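You operate a simulated robot arm through the tools that you are given. There is no shell and no other tool. Be economical: measure what you need, move in short steps, check, and stop when the job is done.

You run a simulated robot arm. Do the job below in one go: nothing can be reset, and whatever is moved stays where it is left.

## Task
Lay the small green skein in gap 2 and the blue one in gap 4, under the red bar.
Fine: they lie on the narrow stand; use the numbered gaps of the peg bar; the red bar lies on the pegs with both teal catches turned over it; the third small skein stays. Set down upright: red bar.
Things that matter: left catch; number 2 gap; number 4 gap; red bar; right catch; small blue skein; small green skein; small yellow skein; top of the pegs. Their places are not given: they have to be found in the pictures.

Only the result counts: the job must be done as asked and must still hold three seconds after the hand-in. Knocking over, shifting, dropping, spilling or breaking anything else fails it.

## Robot
A 7-joint arm with a two-finger parallel gripper, fixed in place. Base frame: the origin is at the foot of the arm, x ahead of it, y to its left, z up; the work surface is at about z = 860. Readings come in mm, degrees, newtons and seconds.
With the tool pointing down near the work surface it reaches from about 220 to 740 mm from the base axis. Its first joint turns from -166.0 to 166.0 degrees. Payload 1.57 kg.
The TCP is the grasp point between the finger pads, 30 mm short of the fingertips. In the tool frame z runs along the fingers and y along their closing line. Largest opening 110 mm; finger width 24, thickness 12; the body of the gripper, 48 by 112 mm, starts 78 mm behind the TCP.
Orientation is that of the tool frame in the base frame, as a unit quaternion [x, y, z, w]. With the fingers straight down and closing along the base's y, the tool's x points along the base's -x, its y along +y and its z along -z.

## Interface
- The arm moves only by the tool servo_tool. Its argument "plan" is a list of rows, each a list of 7 numbers: the finger opening in mm, from 0 to 110, then the shift along the tool's x, y, z in mm, then the turn, a rotation vector about the tool's x, y, z in degrees. In form: [[gripper, tx, ty, tz, wx, wy, wz], ...]. A call has 1 to 10 rows; each row shifts and turns the commanded pose from where the row before left it, along the tool's axes as they then stand. A row lasts 0.2 s, in which the tool goes at most 50 mm and 8.6 degrees; a call with a longer step from one row to the next is refused whole, and so is a gripper value outside its range. Where a pose cannot be reached the arm comes as near as it can. A force on the tool above 60 N (or 10 N above the force at the start of the call, whichever is more), or a blocked arm, ends the call early, and 0.2 s more pass. Each finger travels about 45 mm/s and halts on what it meets, pressing with about 35 N; the grip force reading is that of the motor and also rises with nothing between the fingers. The clock runs only during rows and for 0.2 s after the last one: add rows that do not move to give the fingers time. The reply holds the time, the measured pose of the TCP, the force on the tool along the base axes, the opening and the grip force, in the units named above and with some noise, with the torque about the TCP (base axes, N m) and any sound that the robot's microphone picked up, and new pictures: "views" is both (left out), scene, wrist or none.
- Cameras (640 x 400 px; columns grow to the right, rows downward): "scene" is fixed at [398.4, -496.3, 1633.9]; the picture's right is [1.00, 0.04, 0.00], its down [0.02, -0.48, -0.88] and it looks along [-0.04, 0.88, -0.48] (base axes); focal length 342 px, centre (320, 200). "wrist" rides on the gripper at [70, 16, -141] in the tool frame; the picture's right is [-0.23, 0.97, 0.00], its down [-0.86, -0.20, -0.48] and it looks along [-0.47, -0.11, 0.88] (tool axes); focal length 222 px, centre (320, 200).
- raise_lower(by): slides the trunk up (or, below 0, down) by that many mm; the arm rides with it, the base frame stays. It gives what a move gives, with no picture.
- locate(camera, pixels): for up to 12 pixels [column, row] of the newest picture of that camera ("zoom" is the newest enlarged one), the place [x, y, z] in the base frame of the surface seen there, good to about 2 mm, but the place of the scene camera against the robot may be out by one fixed shift of up to 18 mm in any direction. It takes no simulated time.
- zoom(camera, box): a new picture of the part [left, top, right, bottom] of that camera's present view, enlarged. It takes no simulated time.
- close_job(): hands the job in; it is judged then, once.

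Work in short steps. Measure before you move; look again where a grasp or a placing could have gone wrong, and mend it. You have 80 turns and 200 pictures in all, those below and enlarged ones among them. Open the gripper and draw the arm clear of the work before you hand the job in, unless the task says otherwise; then end with one line.

The tools are called after "Emit:" as a command line: name --pt "numbers of a row" for each row, then --argument value for the rest, lists and objects as JSON in quotes. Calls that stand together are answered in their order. servo_tool: Moves the arm, as the interface text tells. Its arguments: {"type":"object","properties":{"plan":{"type":"array","items":{"type":"array","items":{"type":"number"}}},"views":{"type":"string","enum":["both","scene","wrist","none"]}},"required":["plan"]} The other tools are called the same way: raise_lower (by) slides the trunk up or down; locate (camera, pixels) gives the place of the surface under pixels of a picture; zoom (camera, box) takes an enlarged picture of a part of a camera's view; close_job () hands the job in.

At the start:

```text
time_s: 0.0
tcp_pos: [173.7, 331.7, 1329.5]
orientation: [0.0, 1.0, -0.001, 0.001]
contact_force: [0.3, 0.7, 0.6]
torque: [0.0, 0.0, 0.03]
width: 109.5
finger_force: 0.0
trunk travel left (down, up): [-525.0, 65.0]
```

scene: 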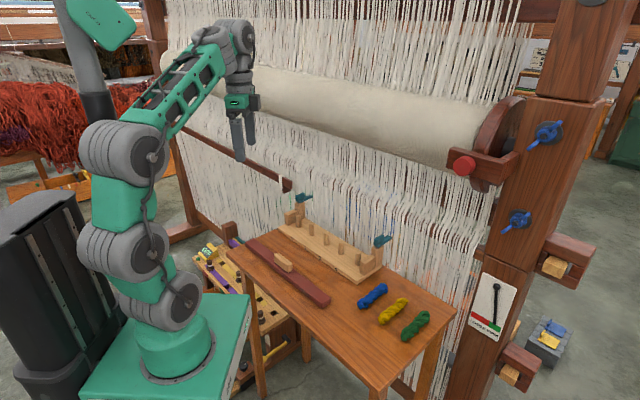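
wrist: 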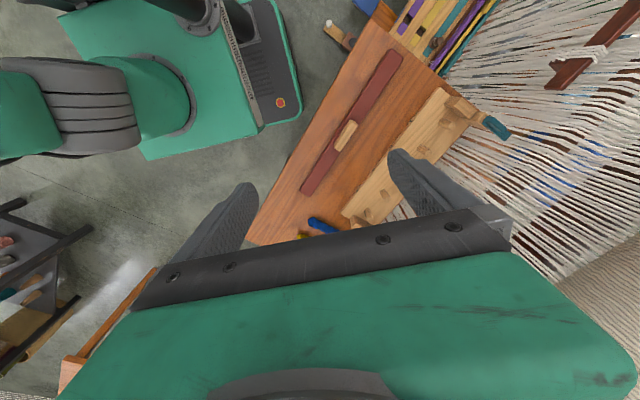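

The scene shows the peg bar near (335,245), the red bar with handle near (285,270), and the skeins at (373,296), (393,311), (415,326). I zoom in to see details.

Emit:
zoom --camera "scene" --box '[220, 180, 400, 300]'

Emit:
zoom --camera "scene" --box '[320, 260, 470, 360]'

```text
3.33 times, centred on (310, 240) of scene
```

zoom: 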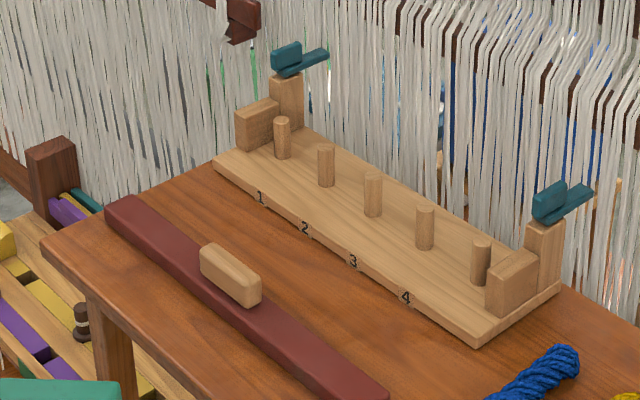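

```text
4.00 times, centred on (395, 310) of scene
```

zoom: 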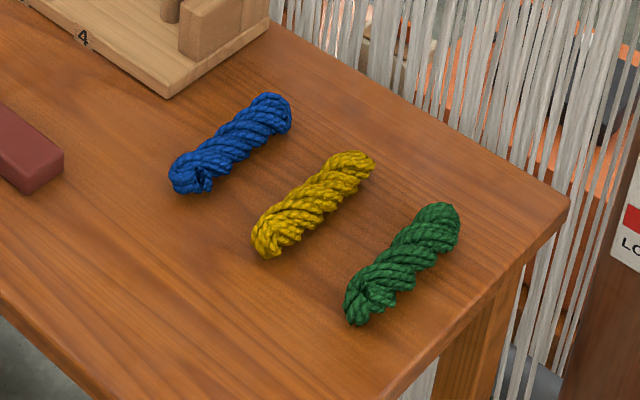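

I locate skein ends and table points in the newest zoom.

Emit:
locate --camera "zoom" --pixels '[[275, 105], [232, 143], [188, 180], [355, 163], [312, 205], [265, 245], [440, 215], [403, 262], [357, 310], [300, 300], [60, 160], [170, 92]]'

Emit:
zoom --camera "scene" --box '[270, 180, 390, 260]'

```text
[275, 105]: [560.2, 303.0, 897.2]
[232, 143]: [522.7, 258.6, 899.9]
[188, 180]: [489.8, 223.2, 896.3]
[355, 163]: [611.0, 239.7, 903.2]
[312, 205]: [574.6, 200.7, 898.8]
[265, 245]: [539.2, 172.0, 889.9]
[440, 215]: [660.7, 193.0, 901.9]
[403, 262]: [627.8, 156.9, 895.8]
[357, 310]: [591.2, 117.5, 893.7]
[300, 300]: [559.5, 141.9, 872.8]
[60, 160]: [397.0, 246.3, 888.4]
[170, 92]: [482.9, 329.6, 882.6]
```

```text
5.00 times, centred on (330, 220) of scene
```

zoom: 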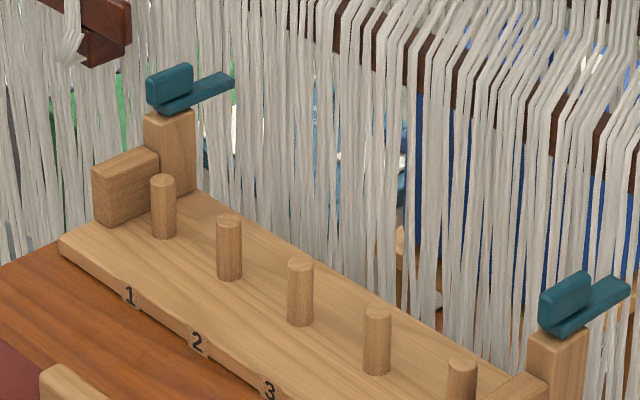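

Pegs' tops and posts/catches are visible in this zoom; I locate them.

Emit:
locate --camera "zoom" --pixels '[[163, 181], [229, 220], [300, 265], [377, 312], [462, 362], [175, 75], [215, 86], [565, 290], [610, 292], [160, 120], [560, 345], [125, 168]]'

Emit:
zoom --camera "scene" --box '[225, 220, 395, 320]'

```text
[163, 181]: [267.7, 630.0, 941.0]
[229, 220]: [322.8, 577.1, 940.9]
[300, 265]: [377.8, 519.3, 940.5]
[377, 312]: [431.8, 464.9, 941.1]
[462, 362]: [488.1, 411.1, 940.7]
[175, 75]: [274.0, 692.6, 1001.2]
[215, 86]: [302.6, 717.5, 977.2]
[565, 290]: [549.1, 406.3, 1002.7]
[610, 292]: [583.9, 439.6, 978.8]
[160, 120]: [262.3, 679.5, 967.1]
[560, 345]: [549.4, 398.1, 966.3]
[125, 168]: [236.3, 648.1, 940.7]
```

```text
3.76 times, centred on (310, 270) of scene
```

zoom: 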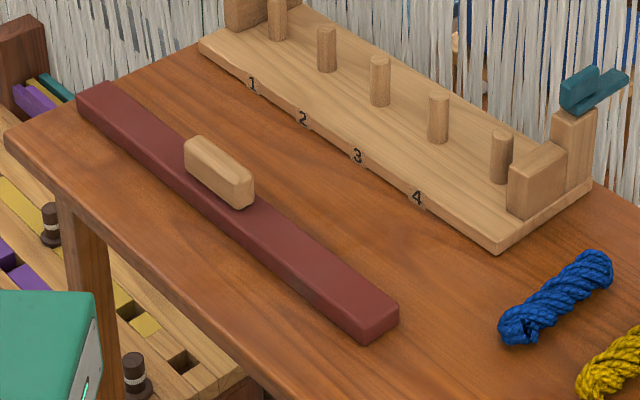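

Now bar and block geometry in this zoom.

Emit:
locate --camera "zoom" --pixels '[[102, 88], [82, 97], [110, 83], [395, 308], [363, 325], [190, 142], [218, 165], [245, 186], [300, 245], [100, 150], [275, 180], [540, 165]]'

Emit:
locate --camera "scene" --pixels '[[310, 330], [380, 370], [290, 248], [300, 254], [315, 262], [331, 271]]'

Emit:
zoom --camera "scene" --box '[350, 220, 410, 280]'

Emit:
zoom --camera "scene" --box '[272, 180, 332, 240]'

```text
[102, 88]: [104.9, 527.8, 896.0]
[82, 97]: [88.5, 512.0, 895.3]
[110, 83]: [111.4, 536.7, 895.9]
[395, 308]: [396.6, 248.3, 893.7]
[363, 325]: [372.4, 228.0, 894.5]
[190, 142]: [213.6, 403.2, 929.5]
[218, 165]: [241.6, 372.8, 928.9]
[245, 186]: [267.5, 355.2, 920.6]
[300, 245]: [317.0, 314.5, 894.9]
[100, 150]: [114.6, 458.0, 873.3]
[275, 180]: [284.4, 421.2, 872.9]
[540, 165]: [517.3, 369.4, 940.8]
```

```text
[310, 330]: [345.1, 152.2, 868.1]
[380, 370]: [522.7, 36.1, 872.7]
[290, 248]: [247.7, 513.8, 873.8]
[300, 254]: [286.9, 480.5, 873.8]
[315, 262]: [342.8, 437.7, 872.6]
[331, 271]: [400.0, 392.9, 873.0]
```

```text
6.67 times, centred on (380, 250) of scene
```

zoom: 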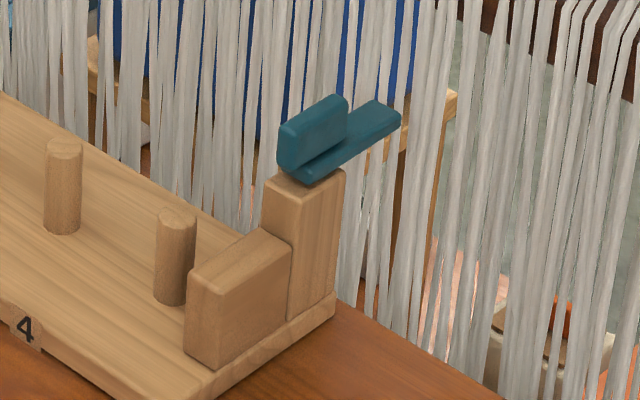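

```text
6.67 times, centred on (302, 210) of scene
```

zoom: 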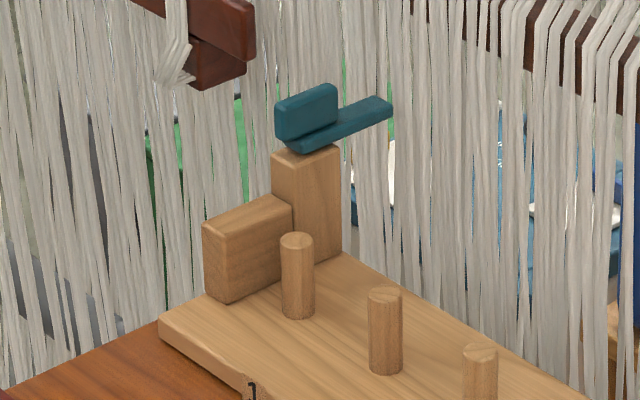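

The bar (~404×35×22, handle on top) is parallel to the peg bar; levers point to the back on post tops. I check the roll's and warp's clearance and post edges before moving.

Emit:
locate --camera "scene" --pixels '[[270, 80], [270, 100], [270, 117], [400, 110], [400, 130], [400, 150], [460, 165], [330, 190], [400, 210], [285, 180], [430, 230], [250, 160]]'

Emit:
locate --camera "zoom" --pixels '[[278, 152], [305, 158], [335, 148], [278, 120], [332, 92], [300, 150], [385, 105], [290, 205], [208, 225], [235, 235], [283, 200], [297, 239]]'

```text
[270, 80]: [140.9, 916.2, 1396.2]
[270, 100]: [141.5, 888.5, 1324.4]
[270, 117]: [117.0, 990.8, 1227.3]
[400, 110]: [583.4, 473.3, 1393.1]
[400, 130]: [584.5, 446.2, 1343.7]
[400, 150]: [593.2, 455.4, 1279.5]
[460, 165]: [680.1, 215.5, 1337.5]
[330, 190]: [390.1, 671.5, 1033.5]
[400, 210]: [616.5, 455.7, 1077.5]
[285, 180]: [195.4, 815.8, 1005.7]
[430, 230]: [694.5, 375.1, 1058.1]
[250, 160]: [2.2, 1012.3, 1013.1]
```

```text
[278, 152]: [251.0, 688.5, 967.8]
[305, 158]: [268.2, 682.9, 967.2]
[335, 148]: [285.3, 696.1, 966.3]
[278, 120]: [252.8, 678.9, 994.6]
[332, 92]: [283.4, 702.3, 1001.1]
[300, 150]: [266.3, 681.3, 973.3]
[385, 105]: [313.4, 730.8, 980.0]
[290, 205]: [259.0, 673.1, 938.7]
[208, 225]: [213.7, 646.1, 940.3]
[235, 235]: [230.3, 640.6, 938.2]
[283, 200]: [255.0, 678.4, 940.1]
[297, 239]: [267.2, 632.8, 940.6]
```

Warp is ~50–70 mm behind the posts and the roll above z≈1270, so I work with yaw 45° and the body on the near side. First, move to a look pose above the table.

Emit:
servo_tool --pt "110 -31 12.5 32 0 0 0" --pt "110 -31 12.5 32 0 0 0" --pt "110 -31 12.5 32 0 0 0" --pt "110 -30 12.5 32 0 0 0" --pt "110 0 0 0 0 0 -7.5" --pt "110 0 0 0 0 0 -7.5" --pt "110 0 0 0 0 0 -7.5" --pt "110 0 0 0 0 0 -7.5" --pt "110 0 0 0 0 0 -7.5" --pt "110 0 0 0 0 0 -7.5"

```text
time_s: 2.2
tcp_pos: [296.4, 380.7, 1201.4]
orientation: [-0.384, 0.923, 0.0, 0.0]
contact_force: [-0.5, 0.3, 0.0]
torque: [-0.02, 0.01, 0.03]
width: 110.2
finger_force: 0.0
trunk travel left (down, up): [-525.0, 65.0]
```

scene: 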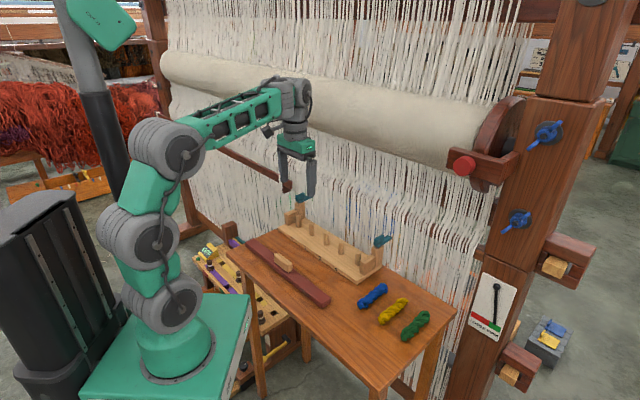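
wrist: 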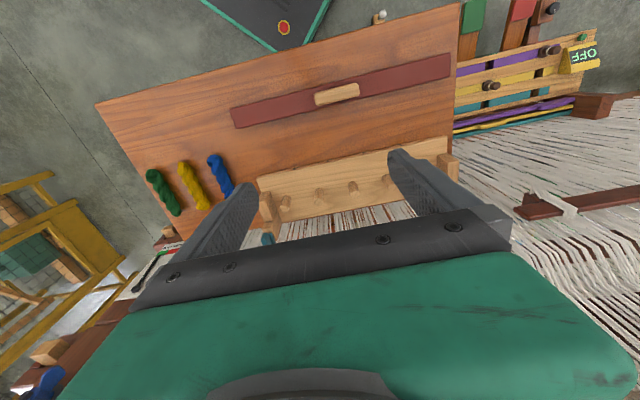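

The wrist view shows the pegs (280-390,190), skeins (220,175),(193,185),(162,192) and bar (340,92). Zoom and measure for calibration.

Emit:
zoom --camera "wrist" --box '[240, 130, 400, 230]'

Emit:
locate --camera "wrist" --pixels '[[217, 159], [222, 176], [227, 193], [150, 174], [162, 192], [175, 211], [337, 94], [234, 118], [450, 66], [182, 115], [400, 120], [350, 130]]'

```text
4.00 times, centred on (320, 180) of wrist
```

zoom: 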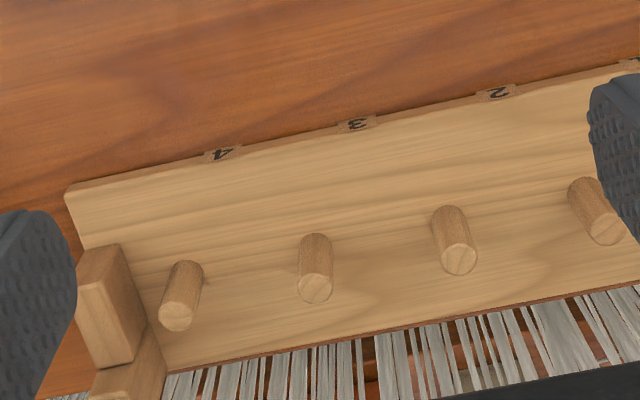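

```text
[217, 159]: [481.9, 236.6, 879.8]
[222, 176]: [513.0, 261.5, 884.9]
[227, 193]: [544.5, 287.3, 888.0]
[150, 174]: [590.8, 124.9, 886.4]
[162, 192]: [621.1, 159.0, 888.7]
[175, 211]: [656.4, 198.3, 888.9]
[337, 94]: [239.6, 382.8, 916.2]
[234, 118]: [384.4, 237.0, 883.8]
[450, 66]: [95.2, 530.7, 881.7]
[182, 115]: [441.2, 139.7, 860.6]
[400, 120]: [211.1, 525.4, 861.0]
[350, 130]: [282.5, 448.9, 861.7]
```

Emit:
locate --camera "zoom" --pixels '[[175, 318], [315, 289], [458, 260], [605, 230], [120, 325], [100, 280], [222, 154], [497, 92], [250, 250], [380, 230], [75, 195], [300, 340]]'

Emit:
zoom --camera "wrist" --box '[140, 140, 260, 230]'

```text
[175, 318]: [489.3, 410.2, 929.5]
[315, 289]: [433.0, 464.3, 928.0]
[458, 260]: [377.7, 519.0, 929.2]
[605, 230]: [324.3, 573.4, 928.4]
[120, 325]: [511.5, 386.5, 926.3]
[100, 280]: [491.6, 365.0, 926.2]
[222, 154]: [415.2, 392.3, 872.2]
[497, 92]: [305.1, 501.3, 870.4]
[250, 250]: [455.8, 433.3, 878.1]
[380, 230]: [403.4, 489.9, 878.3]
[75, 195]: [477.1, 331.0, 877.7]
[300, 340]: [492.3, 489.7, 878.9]
```

```text
4.44 times, centred on (200, 185) of wrist
```

zoom: 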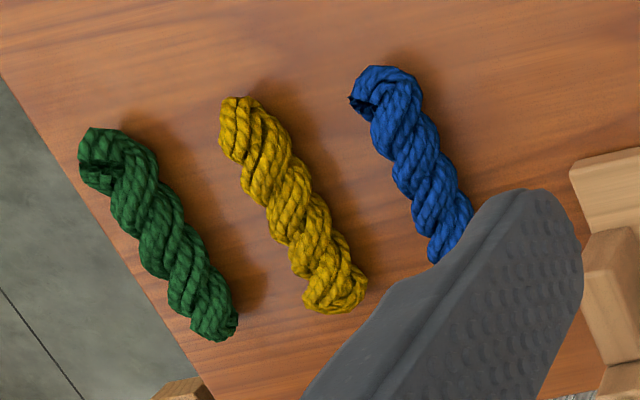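

Calibration: scene offset ≈ (0,0,+12). Now skein outline edges.

Emit:
locate --camera "zoom" --pixels '[[110, 135], [130, 180], [160, 235], [215, 330], [175, 200], [190, 280], [385, 75], [400, 130], [425, 190], [400, 170], [450, 165], [350, 40]]'

Emit:
zoom --camera "scene" --box '[350, 275, 440, 345]'

```text
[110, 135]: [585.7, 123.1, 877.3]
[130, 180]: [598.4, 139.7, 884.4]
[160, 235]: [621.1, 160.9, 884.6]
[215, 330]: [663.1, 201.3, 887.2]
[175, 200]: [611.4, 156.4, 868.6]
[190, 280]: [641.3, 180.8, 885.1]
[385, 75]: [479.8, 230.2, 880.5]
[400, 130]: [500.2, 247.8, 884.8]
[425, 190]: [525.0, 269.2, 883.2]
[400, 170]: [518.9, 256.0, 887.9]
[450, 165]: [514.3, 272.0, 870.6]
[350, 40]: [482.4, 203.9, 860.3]
```

```text
5.71 times, centred on (395, 310) of scene
```

zoom: 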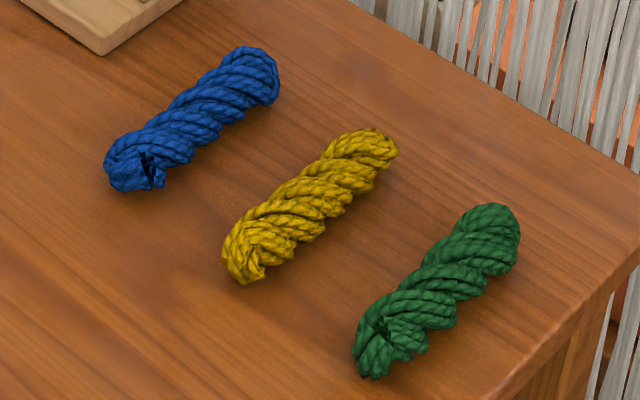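

Green skein: centre ≈ (n 556, u 326) i.e. (624,162), axis at 45°, 25 wide; I'll grip ~26 mm to the near side of its centre so the fingers clear the pegs later. Moving above it.

Emit:
servo_tool --pt "50 -5.7 -42.9 22 0 0 0" --pt "50 -5.7 -42.9 22 0 0 0" --pt "50 -5.7 -42.9 22 0 0 0" --pt "50 -5.7 -42.9 22 0 0 0" --pt "50 -5.7 -42.9 22 0 0 0" --pt "50 -5.7 -42.9 22 0 0 0" --pt "50 -5.7 -42.9 22 0 0 0" --pt "50 -5.7 -42.9 22 0 0 0" --pt "50 -5.7 -42.9 24 0 0 0"

```text
time_s: 4.2
tcp_pos: [603.7, 144.1, 1001.1]
orientation: [-0.382, 0.924, 0.001, 0.0]
contact_force: [0.2, -0.6, 0.7]
torque: [0.01, 0.0, -0.01]
width: 50.3
finger_force: 0.0
trunk travel left (down, up): [-525.0, 65.0]
```

scene: 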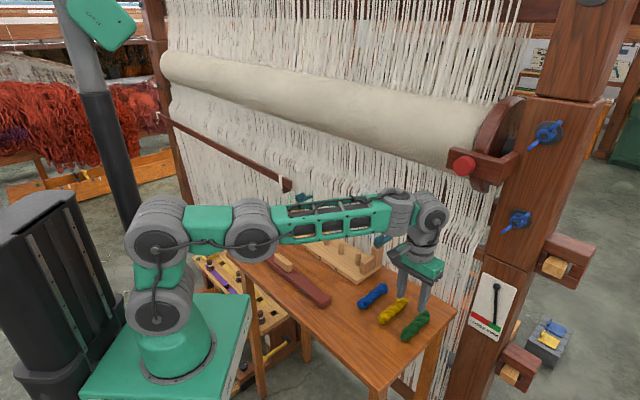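
wrist: 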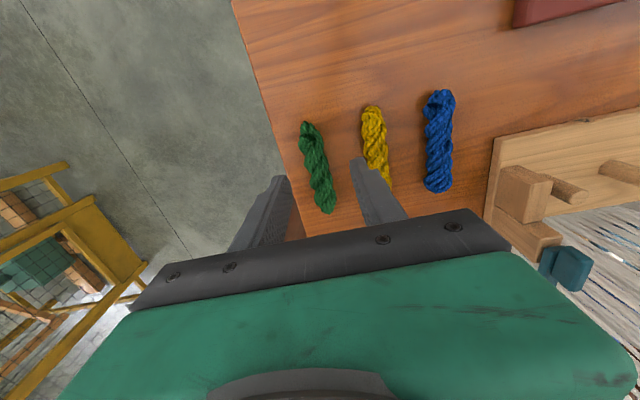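

Green spans (305,125)-(328,212) here; remeasure its outline at this closer range.

Emit:
zoom --camera "wrist" --box '[270, 80, 470, 230]'

Emit:
locate --camera "zoom" --pixels '[[115, 138], [150, 230], [180, 410], [110, 200], [175, 250], [130, 270], [310, 90], [340, 180], [545, 40], [540, 180], [535, 345], [450, 350]]'

```text
2.67 times, centred on (370, 155) of wrist
```

zoom: 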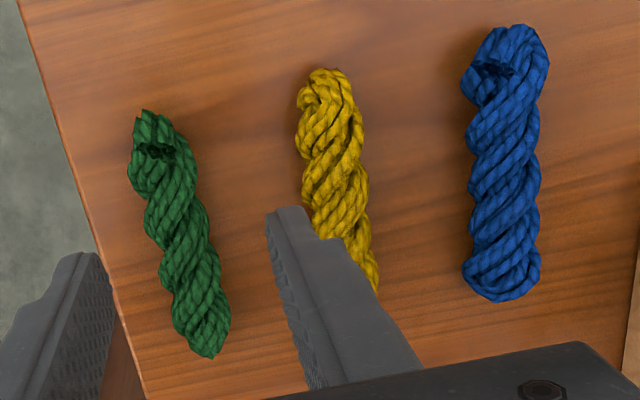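

```text
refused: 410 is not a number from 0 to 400
```

Emit:
locate --camera "zoom" --pixels '[[146, 115], [158, 160], [165, 195], [180, 225], [190, 270], [212, 350], [150, 215], [210, 225], [335, 75], [333, 130], [510, 30], [515, 295]]'

```text
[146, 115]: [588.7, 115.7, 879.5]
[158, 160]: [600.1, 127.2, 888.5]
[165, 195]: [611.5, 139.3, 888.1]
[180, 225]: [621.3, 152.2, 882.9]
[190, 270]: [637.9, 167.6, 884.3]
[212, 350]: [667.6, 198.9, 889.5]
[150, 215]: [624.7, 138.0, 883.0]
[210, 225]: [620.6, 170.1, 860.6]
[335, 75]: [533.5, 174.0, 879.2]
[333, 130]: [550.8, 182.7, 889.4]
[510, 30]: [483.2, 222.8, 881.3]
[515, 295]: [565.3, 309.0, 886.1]
```

Green axis at u≈332 (n 498–613). Shift 7 mm along u, descend to TCP z≈895 and close.

Emit:
servo_tool --pt "50 -1 -7 30 0 0 0" --pt "50 0 0 40 0 0 0" --pt "50 0 0 36 0 0 0" --pt "50 0 0 0 0 0 0" --pt "10 0 0 0 0 0 0" --pt "10 0 0 0 0 0 0" --pt "10 0 0 0 0 0 0" --pt "10 0 0 0 0 0 0"

```text
time_s: 6.0
tcp_pos: [608.8, 139.7, 896.0]
orientation: [-0.383, 0.924, 0.0, 0.0]
contact_force: [0.2, 0.4, -0.4]
torque: [0.02, 0.02, 0.02]
width: 28.7
finger_force: 34.8
trunk travel left (down, up): [-525.0, 65.0]
```

scene: 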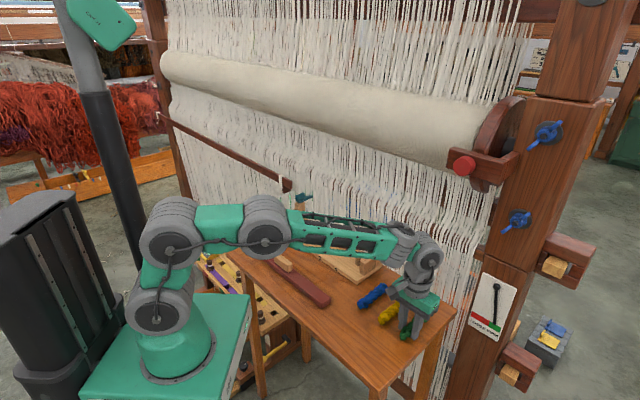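
wrist: 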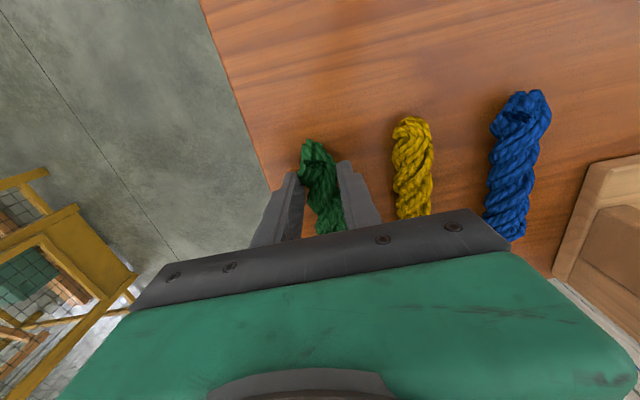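

Gripped at width 28.7. Lift straight up to ~1056.

Emit:
servo_tool --pt "10 0 0 -20 0 0 0" --pt "10 0 0 -40 0 0 0" --pt "10 0 0 -50 0 0 0" --pt "10 0 0 -50 0 0 0"

Emit:
servo_tool --pt "10 0 47 0 0 0 0" --pt "10 0 47 0 0 0 0" --pt "10 0 47 0 0 0 0" --pt "10 0 47 0 0 0 0" --pt "10 0 47 0 0 0 0" --pt "10 0 47 0 0 0 0" --pt "10 -15 47 0 0 0 0" --pt "10 -15 47 0 0 0 0" --pt "10 -15 47 0 0 0 0" --pt "10 -15 47 0 0 0 0"

```text
time_s: 7.0
tcp_pos: [612.8, 141.6, 1056.3]
orientation: [-0.383, 0.924, 0.001, -0.001]
contact_force: [0.0, 0.3, -0.9]
torque: [-0.03, -0.01, 0.02]
width: 28.7
finger_force: 34.7
trunk travel left (down, up): [-525.0, 65.0]
```

scene: 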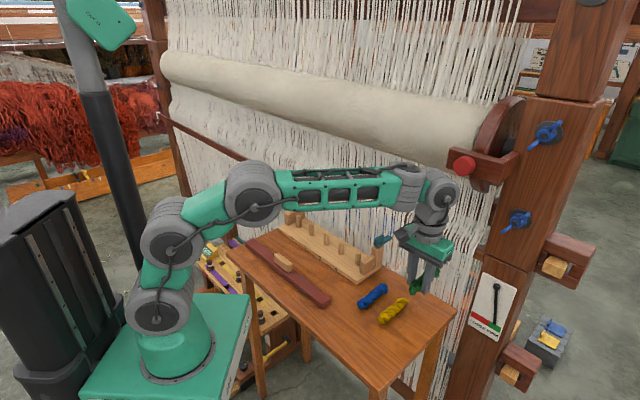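
wrist: 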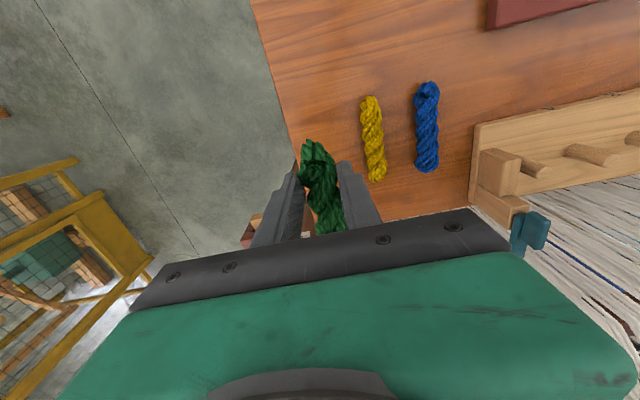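

```text
time_s: 9.2
tcp_pos: [323.5, 516.0, 1053.9]
orientation: [-0.383, 0.924, 0.0, -0.001]
contact_force: [-0.7, 0.2, 1.2]
torque: [-0.01, 0.04, 0.0]
width: 28.9
finger_force: 35.0
trunk travel left (down, up): [-525.0, 65.0]
```

scene: 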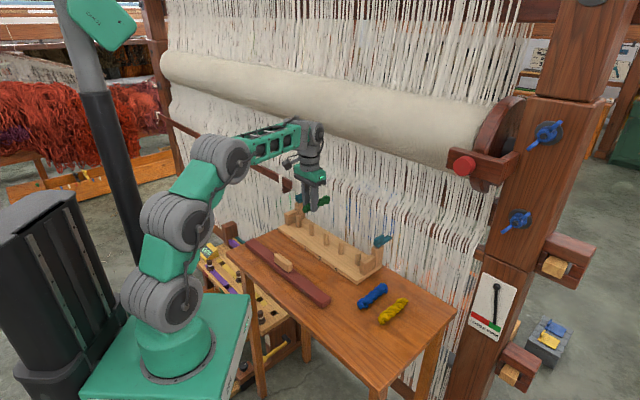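
wrist: 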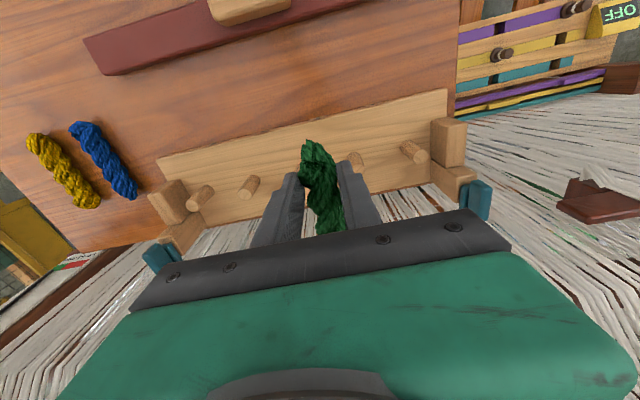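

At n=594, u=-136. Shift to n=608.5, u=-138 and lower partly, then inspect.

Emit:
servo_tool --pt "10 -15 2 20 0 0 0" --pt "10 0 0 40 0 0 0" --pt "10 0 0 25 0 0 0" --pt "10 0 0 0 0 0 0"

Emit:
zoom --camera "scene" --box '[270, 180, 360, 250]'

```text
time_s: 10.2
tcp_pos: [330.0, 525.7, 966.8]
orientation: [-0.384, 0.923, -0.001, 0.0]
contact_force: [0.1, -0.6, -0.1]
torque: [-0.03, 0.0, 0.03]
width: 28.5
finger_force: 35.0
trunk travel left (down, up): [-525.0, 65.0]
```

scene: 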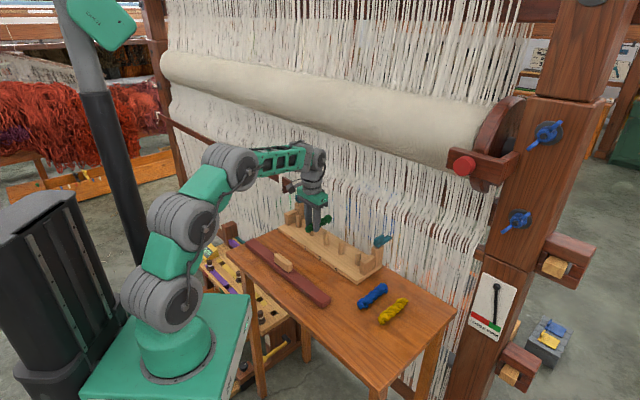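
wrist: 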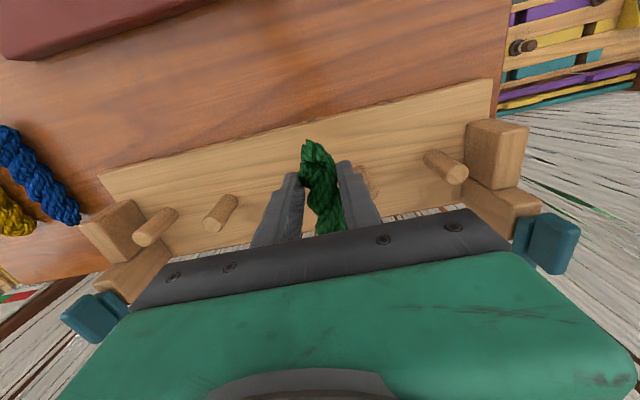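

```text
5.71 times, centred on (315, 215) of scene
```

zoom: 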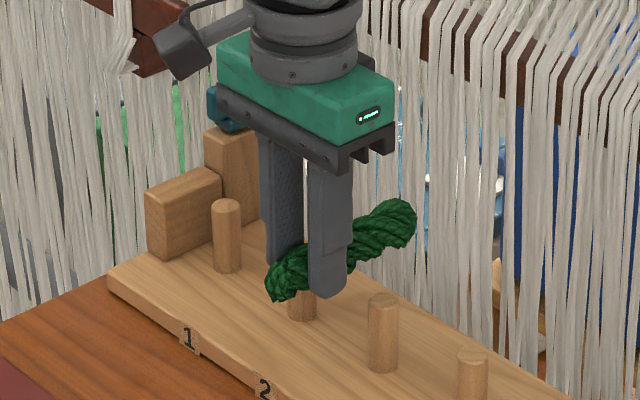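

n=605, u=-138; skein level between pegs 2 and 3. Lower to z≈912.

Emit:
servo_tool --pt "10 -2.5 0 20 0 0 0" --pt "10 0 0 20 0 0 0" --pt "10 0 0 12 0 0 0" --pt "10 0 0 0 0 0 0"

Emit:
zoom --camera "scene" --box '[270, 190, 360, 260]'

```text
time_s: 11.2
tcp_pos: [330.7, 528.0, 916.1]
orientation: [-0.384, 0.924, 0.0, 0.0]
contact_force: [-0.5, 0.6, -0.4]
torque: [-0.05, -0.01, 0.01]
width: 28.8
finger_force: 35.0
trunk travel left (down, up): [-525.0, 65.0]
```

scene: 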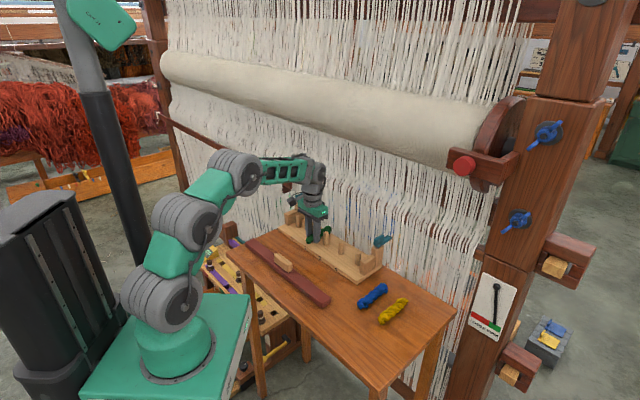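
wrist: 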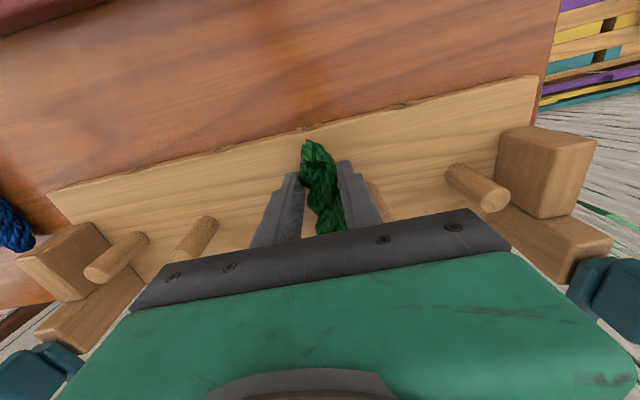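

```text
5.71 times, centred on (315, 225) of scene
```

zoom: 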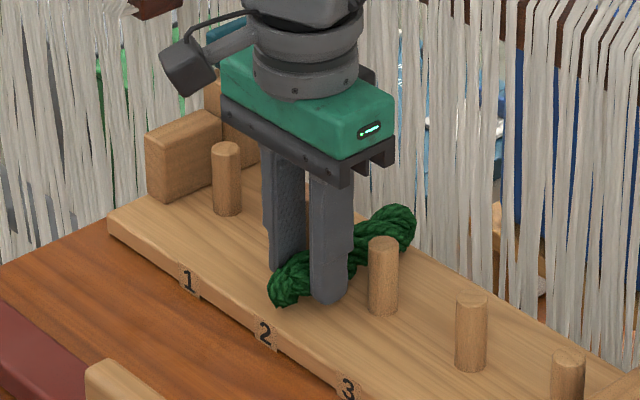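

Nearly down (z 916). Lower 3 mm more, open to 44, lift out.

Emit:
servo_tool --pt "10 0 0 3 0 0 0" --pt "10 0 0 0 0 0 0" --pt "44 0 0 0 0 0 0" --pt "44 0 0 0 0 0 0" --pt "44 0 0 -20 0 0 0" --pt "44 0 0 -40 0 0 0" --pt "44 0 0 -50 0 0 0" --pt "44 20 0 -40 0 0 0"

Emit:
zoom --camera "scene" --box '[270, 190, 360, 260]'

```text
time_s: 13.0
tcp_pos: [312.3, 512.8, 1066.9]
orientation: [-0.384, 0.923, -0.001, -0.001]
contact_force: [0.3, 0.1, 1.2]
torque: [-0.01, 0.01, -0.03]
width: 44.0
finger_force: 0.1
trunk travel left (down, up): [-525.0, 65.0]
```

scene: 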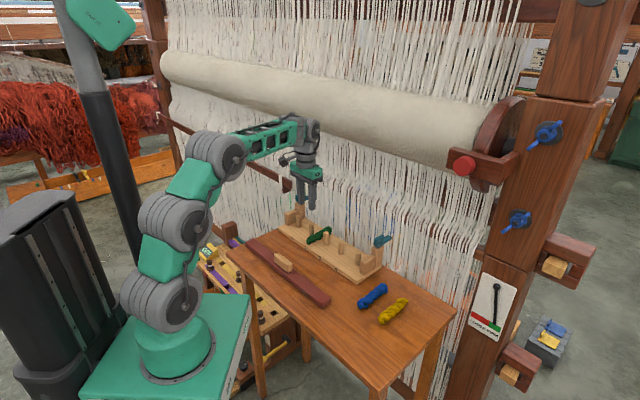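
wrist: 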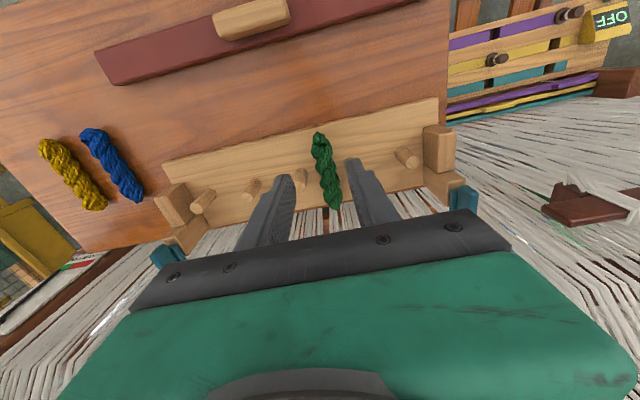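

```text
5.71 times, centred on (315, 225) of scene
```

zoom: 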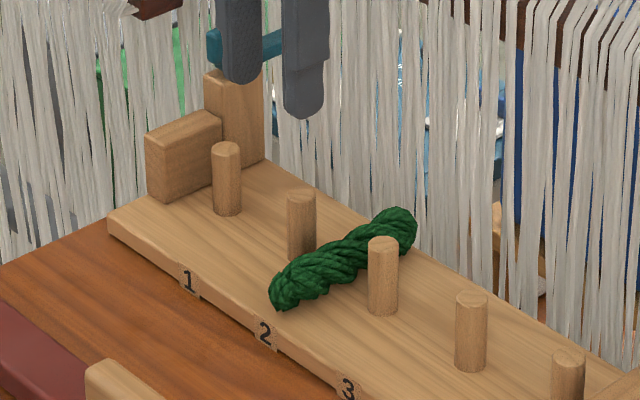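

Green lies in gap 2. Move above blue (u≈182.5, grip at n≈532).

Emit:
servo_tool --pt "50 8.5 -46.3 0 0 0 0" --pt "50 8.5 -46.3 0 0 0 0" --pt "50 8.5 -46.3 0 0 0 0" --pt "50 8.5 -46.3 0 0 0 0" --pt "50 8.5 -46.3 0 0 0 0" --pt "50 8.5 -46.3 0 0 0 0" --pt "50 0 -46.3 0 0 0 0" --pt "50 0 0 35 0 0 0" --pt "50 0 0 35 0 0 0" --views "wrist"

Emit:
zoom --camera "wrist" --box '[270, 80, 430, 230]'

```text
time_s: 15.0
tcp_pos: [512.2, 249.8, 995.9]
orientation: [-0.383, 0.924, 0.0, 0.0]
contact_force: [-1.4, 0.2, 0.0]
torque: [-0.01, -0.04, 0.0]
width: 50.1
finger_force: 0.0
trunk travel left (down, up): [-525.0, 65.0]
```

wrist: 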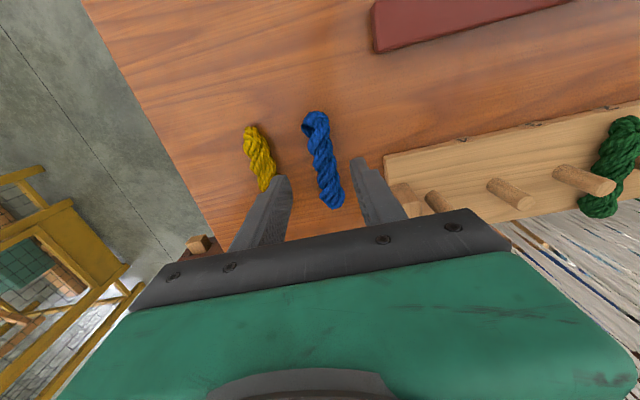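

```text
2.67 times, centred on (350, 155) of wrist
```

zoom: 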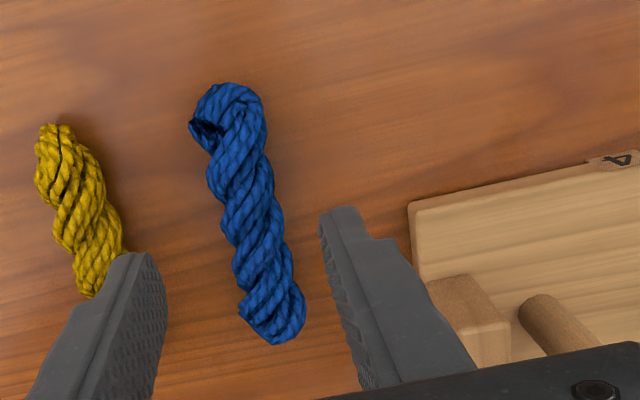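

Emit:
locate --camera "zoom" --pixels '[[225, 90], [235, 125], [240, 175], [250, 220], [265, 270], [275, 335], [212, 180], [270, 185]]'

```text
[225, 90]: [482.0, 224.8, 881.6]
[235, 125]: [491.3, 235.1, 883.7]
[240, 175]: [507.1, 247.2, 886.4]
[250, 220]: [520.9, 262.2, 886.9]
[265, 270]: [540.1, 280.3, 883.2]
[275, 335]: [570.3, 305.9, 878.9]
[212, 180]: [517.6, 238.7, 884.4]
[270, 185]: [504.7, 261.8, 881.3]
```

Blue axis u≈183, n 499–620; TCP is at n 539, u 185.5. Correct, descend, grip, lift.

Emit:
servo_tool --pt "50 5 2.5 25 0 0 0" --pt "50 0 0 40 0 0 0" --pt "50 0 0 36 0 0 0" --pt "50 0 0 0 0 0 0" --pt "10 0 0 0 0 0 0" --pt "10 0 0 0 0 0 0" --pt "10 0 0 0 0 0 0" --pt "10 0 0 0 0 0 0" --views "none"

Emit:
servo_tool --pt "10 0 0 -20 0 0 0" --pt "10 0 0 -40 0 0 0" --pt "10 0 0 -50 0 0 0" --pt "10 0 0 -50 0 0 0" --pt "10 0 0 0 0 0 0"

```text
time_s: 16.8
tcp_pos: [503.9, 247.4, 893.6]
orientation: [-0.383, 0.924, 0.0, 0.0]
contact_force: [0.1, -0.6, 0.5]
torque: [-0.02, 0.04, -0.02]
width: 28.6
finger_force: 35.3
trunk travel left (down, up): [-525.0, 65.0]
```

```text
time_s: 18.0
tcp_pos: [507.3, 246.7, 1053.7]
orientation: [-0.383, 0.924, 0.0, 0.0]
contact_force: [-0.3, 0.5, -0.6]
torque: [0.01, -0.01, 0.01]
width: 28.8
finger_force: 35.3
trunk travel left (down, up): [-525.0, 65.0]
```

scene: 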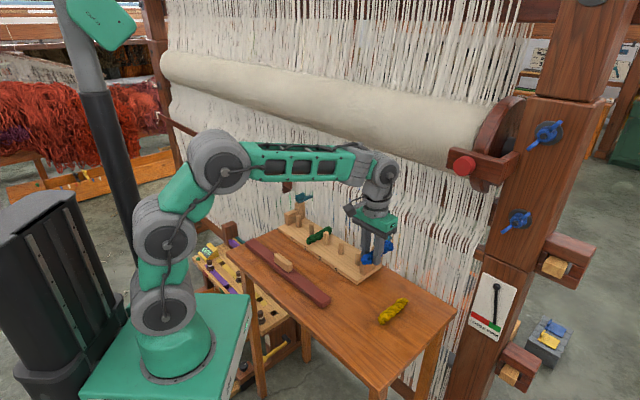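
wrist: 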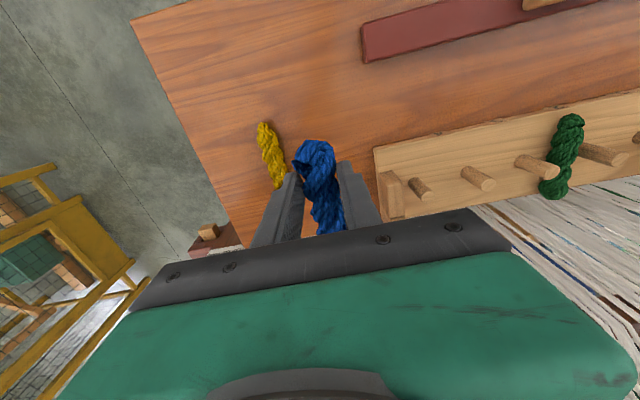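

Blue held. Target n=606.5, u=17: move there at height then partly lower.

Emit:
servo_tool --pt "10 0 41.8 0 0 0 0" --pt "10 0 41.8 0 0 0 0" --pt "10 -20 41.8 0 0 0 0" --pt "10 -20 41.8 0 0 0 0" --pt "10 -33 0 0 0 0 0" --pt "10 0 0 40 0 0 0" --pt "10 0 0 45 0 0 0" --pt "10 0 0 0 0 0 0"

Emit:
zoom --camera "scene" --box '[310, 200, 400, 290]'

```text
time_s: 19.8
tcp_pos: [442.1, 415.2, 969.5]
orientation: [-0.383, 0.924, -0.001, -0.001]
contact_force: [-0.2, -0.1, -0.8]
torque: [0.01, 0.02, 0.0]
width: 28.7
finger_force: 35.3
trunk travel left (down, up): [-525.0, 65.0]
```

scene: 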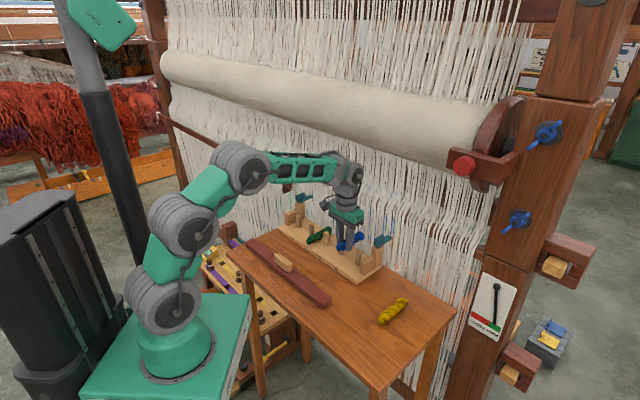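
wrist: 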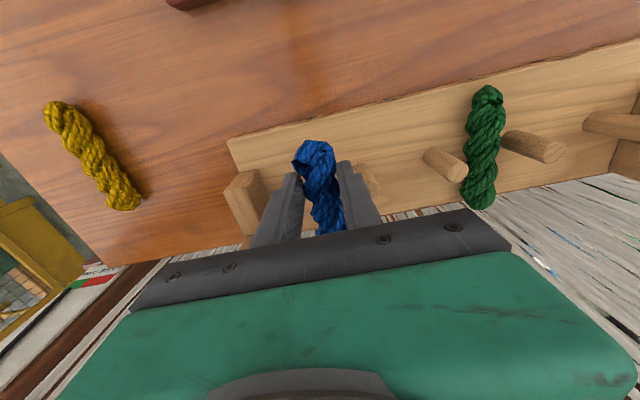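

```text
4.44 times, centred on (355, 245) of scene
```

zoom: 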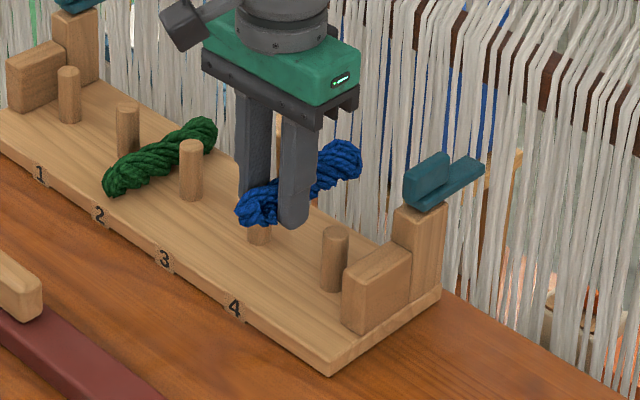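

n=606, u=19: good. Nudge 2 mm, lower to z≈912, release and lift.

Emit:
servo_tool --pt "10 0 2 20 0 0 0" --pt "10 0 0 20 0 0 0" --pt "10 0 0 16.5 0 0 0" --pt "10 0 0 0 0 0 0" --pt "44 0 0 0 0 0 0" --pt "44 0 0 0 0 0 0" --pt "44 0 0 -20 0 0 0" --pt "44 0 0 -40 0 0 0" --pt "44 0 0 -50 0 0 0" --pt "44 40 0 -30 0 0 0"

Emit:
zoom --camera "scene" --box '[310, 200, 400, 290]'

```text
time_s: 22.0
tcp_pos: [406.3, 391.4, 1048.6]
orientation: [-0.382, 0.924, 0.001, 0.0]
contact_force: [1.2, 0.1, 0.1]
torque: [0.02, -0.03, -0.03]
width: 43.9
finger_force: 0.0
trunk travel left (down, up): [-525.0, 65.0]
```

scene: 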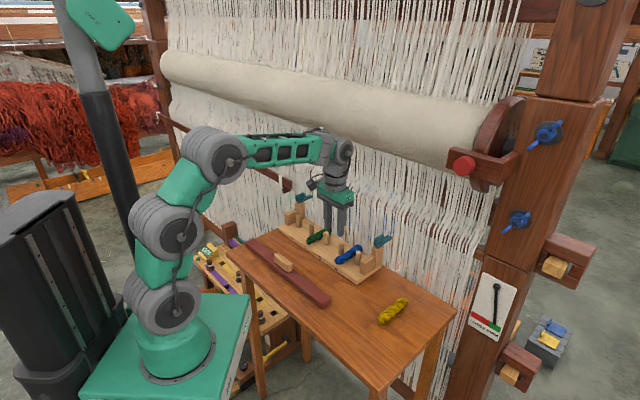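
wrist: 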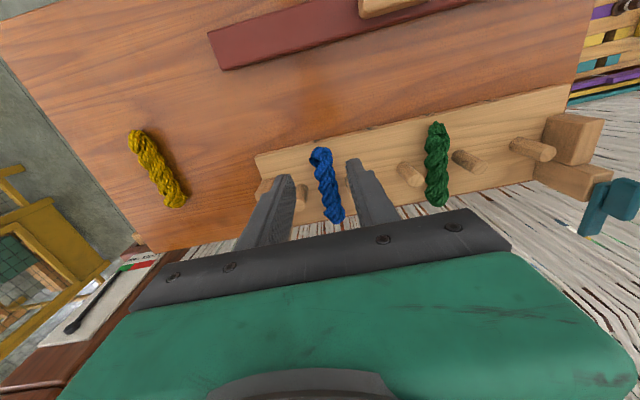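

```text
4.44 times, centred on (355, 245) of scene
```

zoom: 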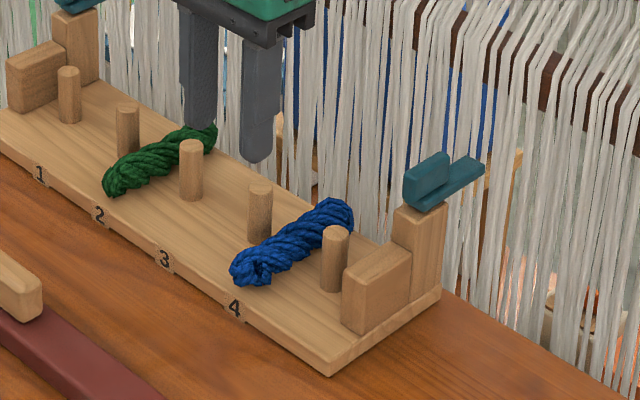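

Both skeins are in their gaps. Now the red bar: go above its handle (≈(242,380)) with 100 mm opening along the bar, and measure.

Emit:
servo_tool --pt "100 31 27 0 0 0 0" --pt "100 31 27 0 0 0 0" --pt "100 31 27 0 0 0 0" --pt "100 31 27 0 0 0 0" --pt "100 0 0 0 0 0 0" --views "wrist"

Emit:
zoom --camera "wrist" --box '[200, 110, 440, 240]'

Emit:
zoom --camera "scene" --box '[230, 220, 340, 320]'

```text
time_s: 23.2
tcp_pos: [244.6, 380.0, 1050.7]
orientation: [-0.383, 0.924, 0.0, 0.0]
contact_force: [0.1, 0.6, -0.4]
torque: [0.01, -0.01, 0.0]
width: 99.9
finger_force: 0.1
trunk travel left (down, up): [-525.0, 65.0]
```

wrist: 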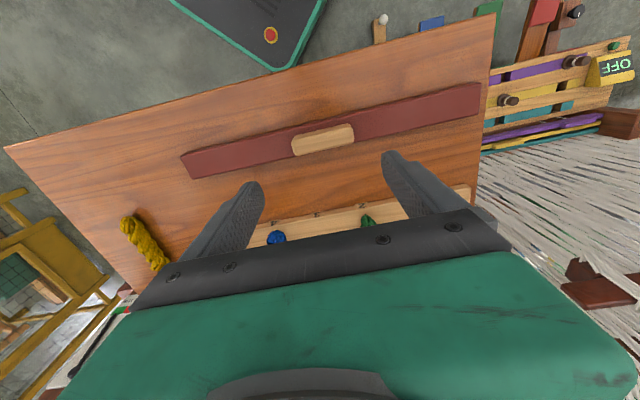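

```text
2.67 times, centred on (320, 175) of wrist
```

zoom: 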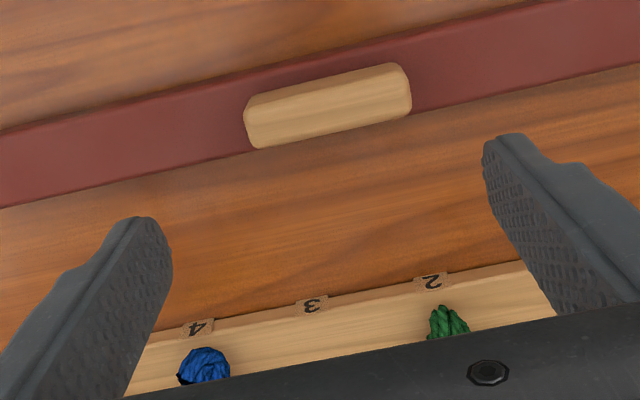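

```text
4.00 times, centred on (285, 270) of scene
```

zoom: 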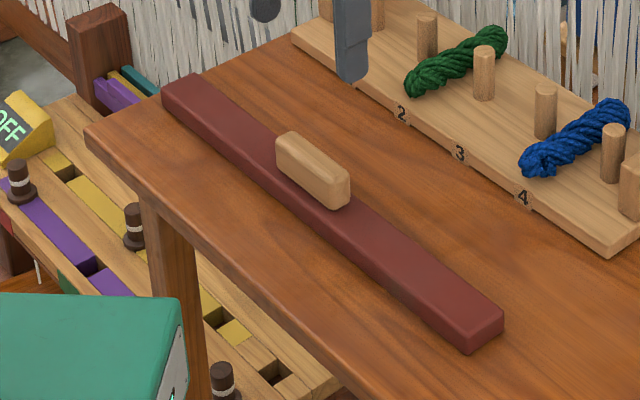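

Measure handle corners and bar ends in this closer wrist view.

Emit:
locate --camera "wrist" --pixels '[[294, 140], [299, 153], [352, 138], [349, 127], [323, 139], [185, 158], [193, 176], [478, 88], [479, 106], [250, 150], [420, 108], [323, 125]]'

Emit:
locate --camera "zoom" --pixels '[[287, 137], [282, 143], [345, 177], [333, 188], [312, 168], [165, 92], [199, 76], [500, 317], [466, 335], [330, 200]]'

```text
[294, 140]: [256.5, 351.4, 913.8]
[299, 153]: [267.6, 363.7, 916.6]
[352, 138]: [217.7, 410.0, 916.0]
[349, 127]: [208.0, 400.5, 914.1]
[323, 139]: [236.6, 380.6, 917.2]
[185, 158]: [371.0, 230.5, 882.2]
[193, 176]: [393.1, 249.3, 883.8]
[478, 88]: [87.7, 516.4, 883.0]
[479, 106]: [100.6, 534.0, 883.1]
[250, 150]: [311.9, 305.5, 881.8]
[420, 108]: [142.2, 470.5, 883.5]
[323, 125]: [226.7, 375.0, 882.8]
```

```text
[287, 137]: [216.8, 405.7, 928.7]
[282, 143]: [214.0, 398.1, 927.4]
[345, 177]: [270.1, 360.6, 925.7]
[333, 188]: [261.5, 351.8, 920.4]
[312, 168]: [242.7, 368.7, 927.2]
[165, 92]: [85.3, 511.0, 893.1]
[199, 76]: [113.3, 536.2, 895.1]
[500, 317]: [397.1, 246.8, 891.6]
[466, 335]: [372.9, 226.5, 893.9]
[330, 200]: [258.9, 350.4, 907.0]
```

Handle centre u≈-101, n≈438; bar centre u≈-100. Align and descend to TCP z≈918 (tips just above the bar), close.

Emit:
servo_tool --pt "100 2.5 5.5 40 0 0 0" --pt "100 0 0 40 0 0 0" --pt "100 0 0 40 0 0 0" --pt "100 0 0 12 0 0 0" --pt "100 0 0 0 0 0 0" --pt "60 0 0 0 0 0 0" --pt "60 0 0 0 0 0 0" --pt "60 0 0 0 0 0 0" --pt "60 0 0 0 0 0 0"

Emit:
zoom --camera "scene" --box '[230, 220, 340, 320]'

```text
time_s: 25.2
tcp_pos: [239.9, 381.8, 920.2]
orientation: [-0.384, 0.924, 0.0, 0.0]
contact_force: [-0.5, 0.0, 0.1]
torque: [-0.02, -0.03, -0.03]
width: 79.6
finger_force: 34.9
trunk travel left (down, up): [-525.0, 65.0]
```

scene: 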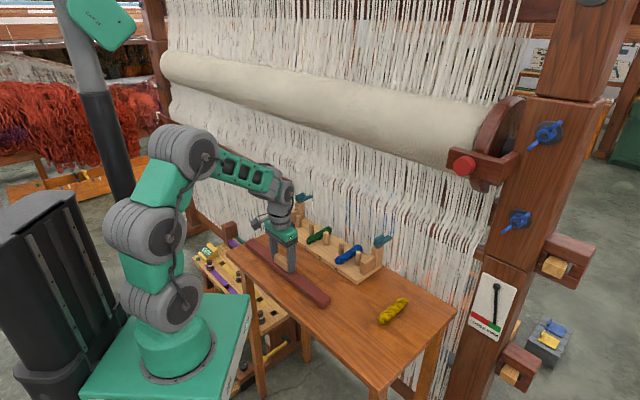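
wrist: 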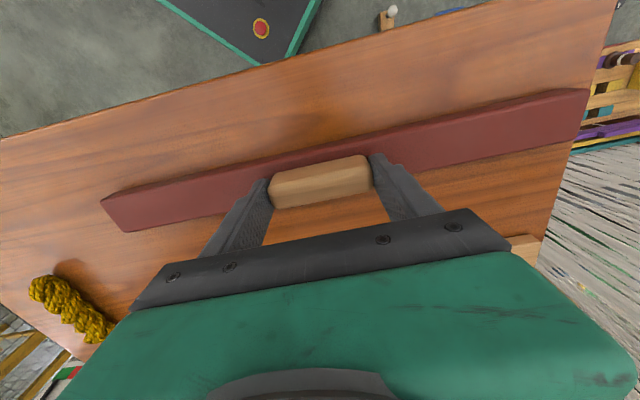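

```text
4.00 times, centred on (285, 270) of scene
```

zoom: 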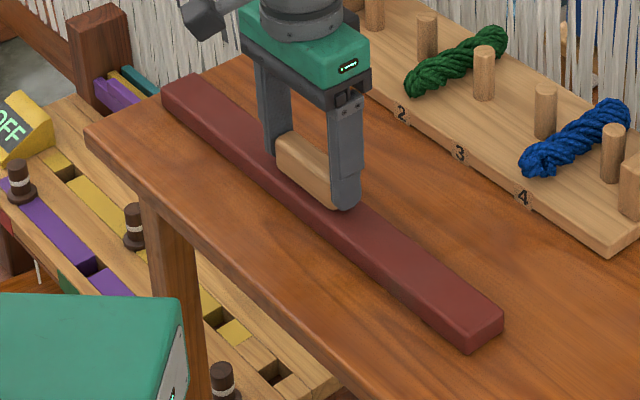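

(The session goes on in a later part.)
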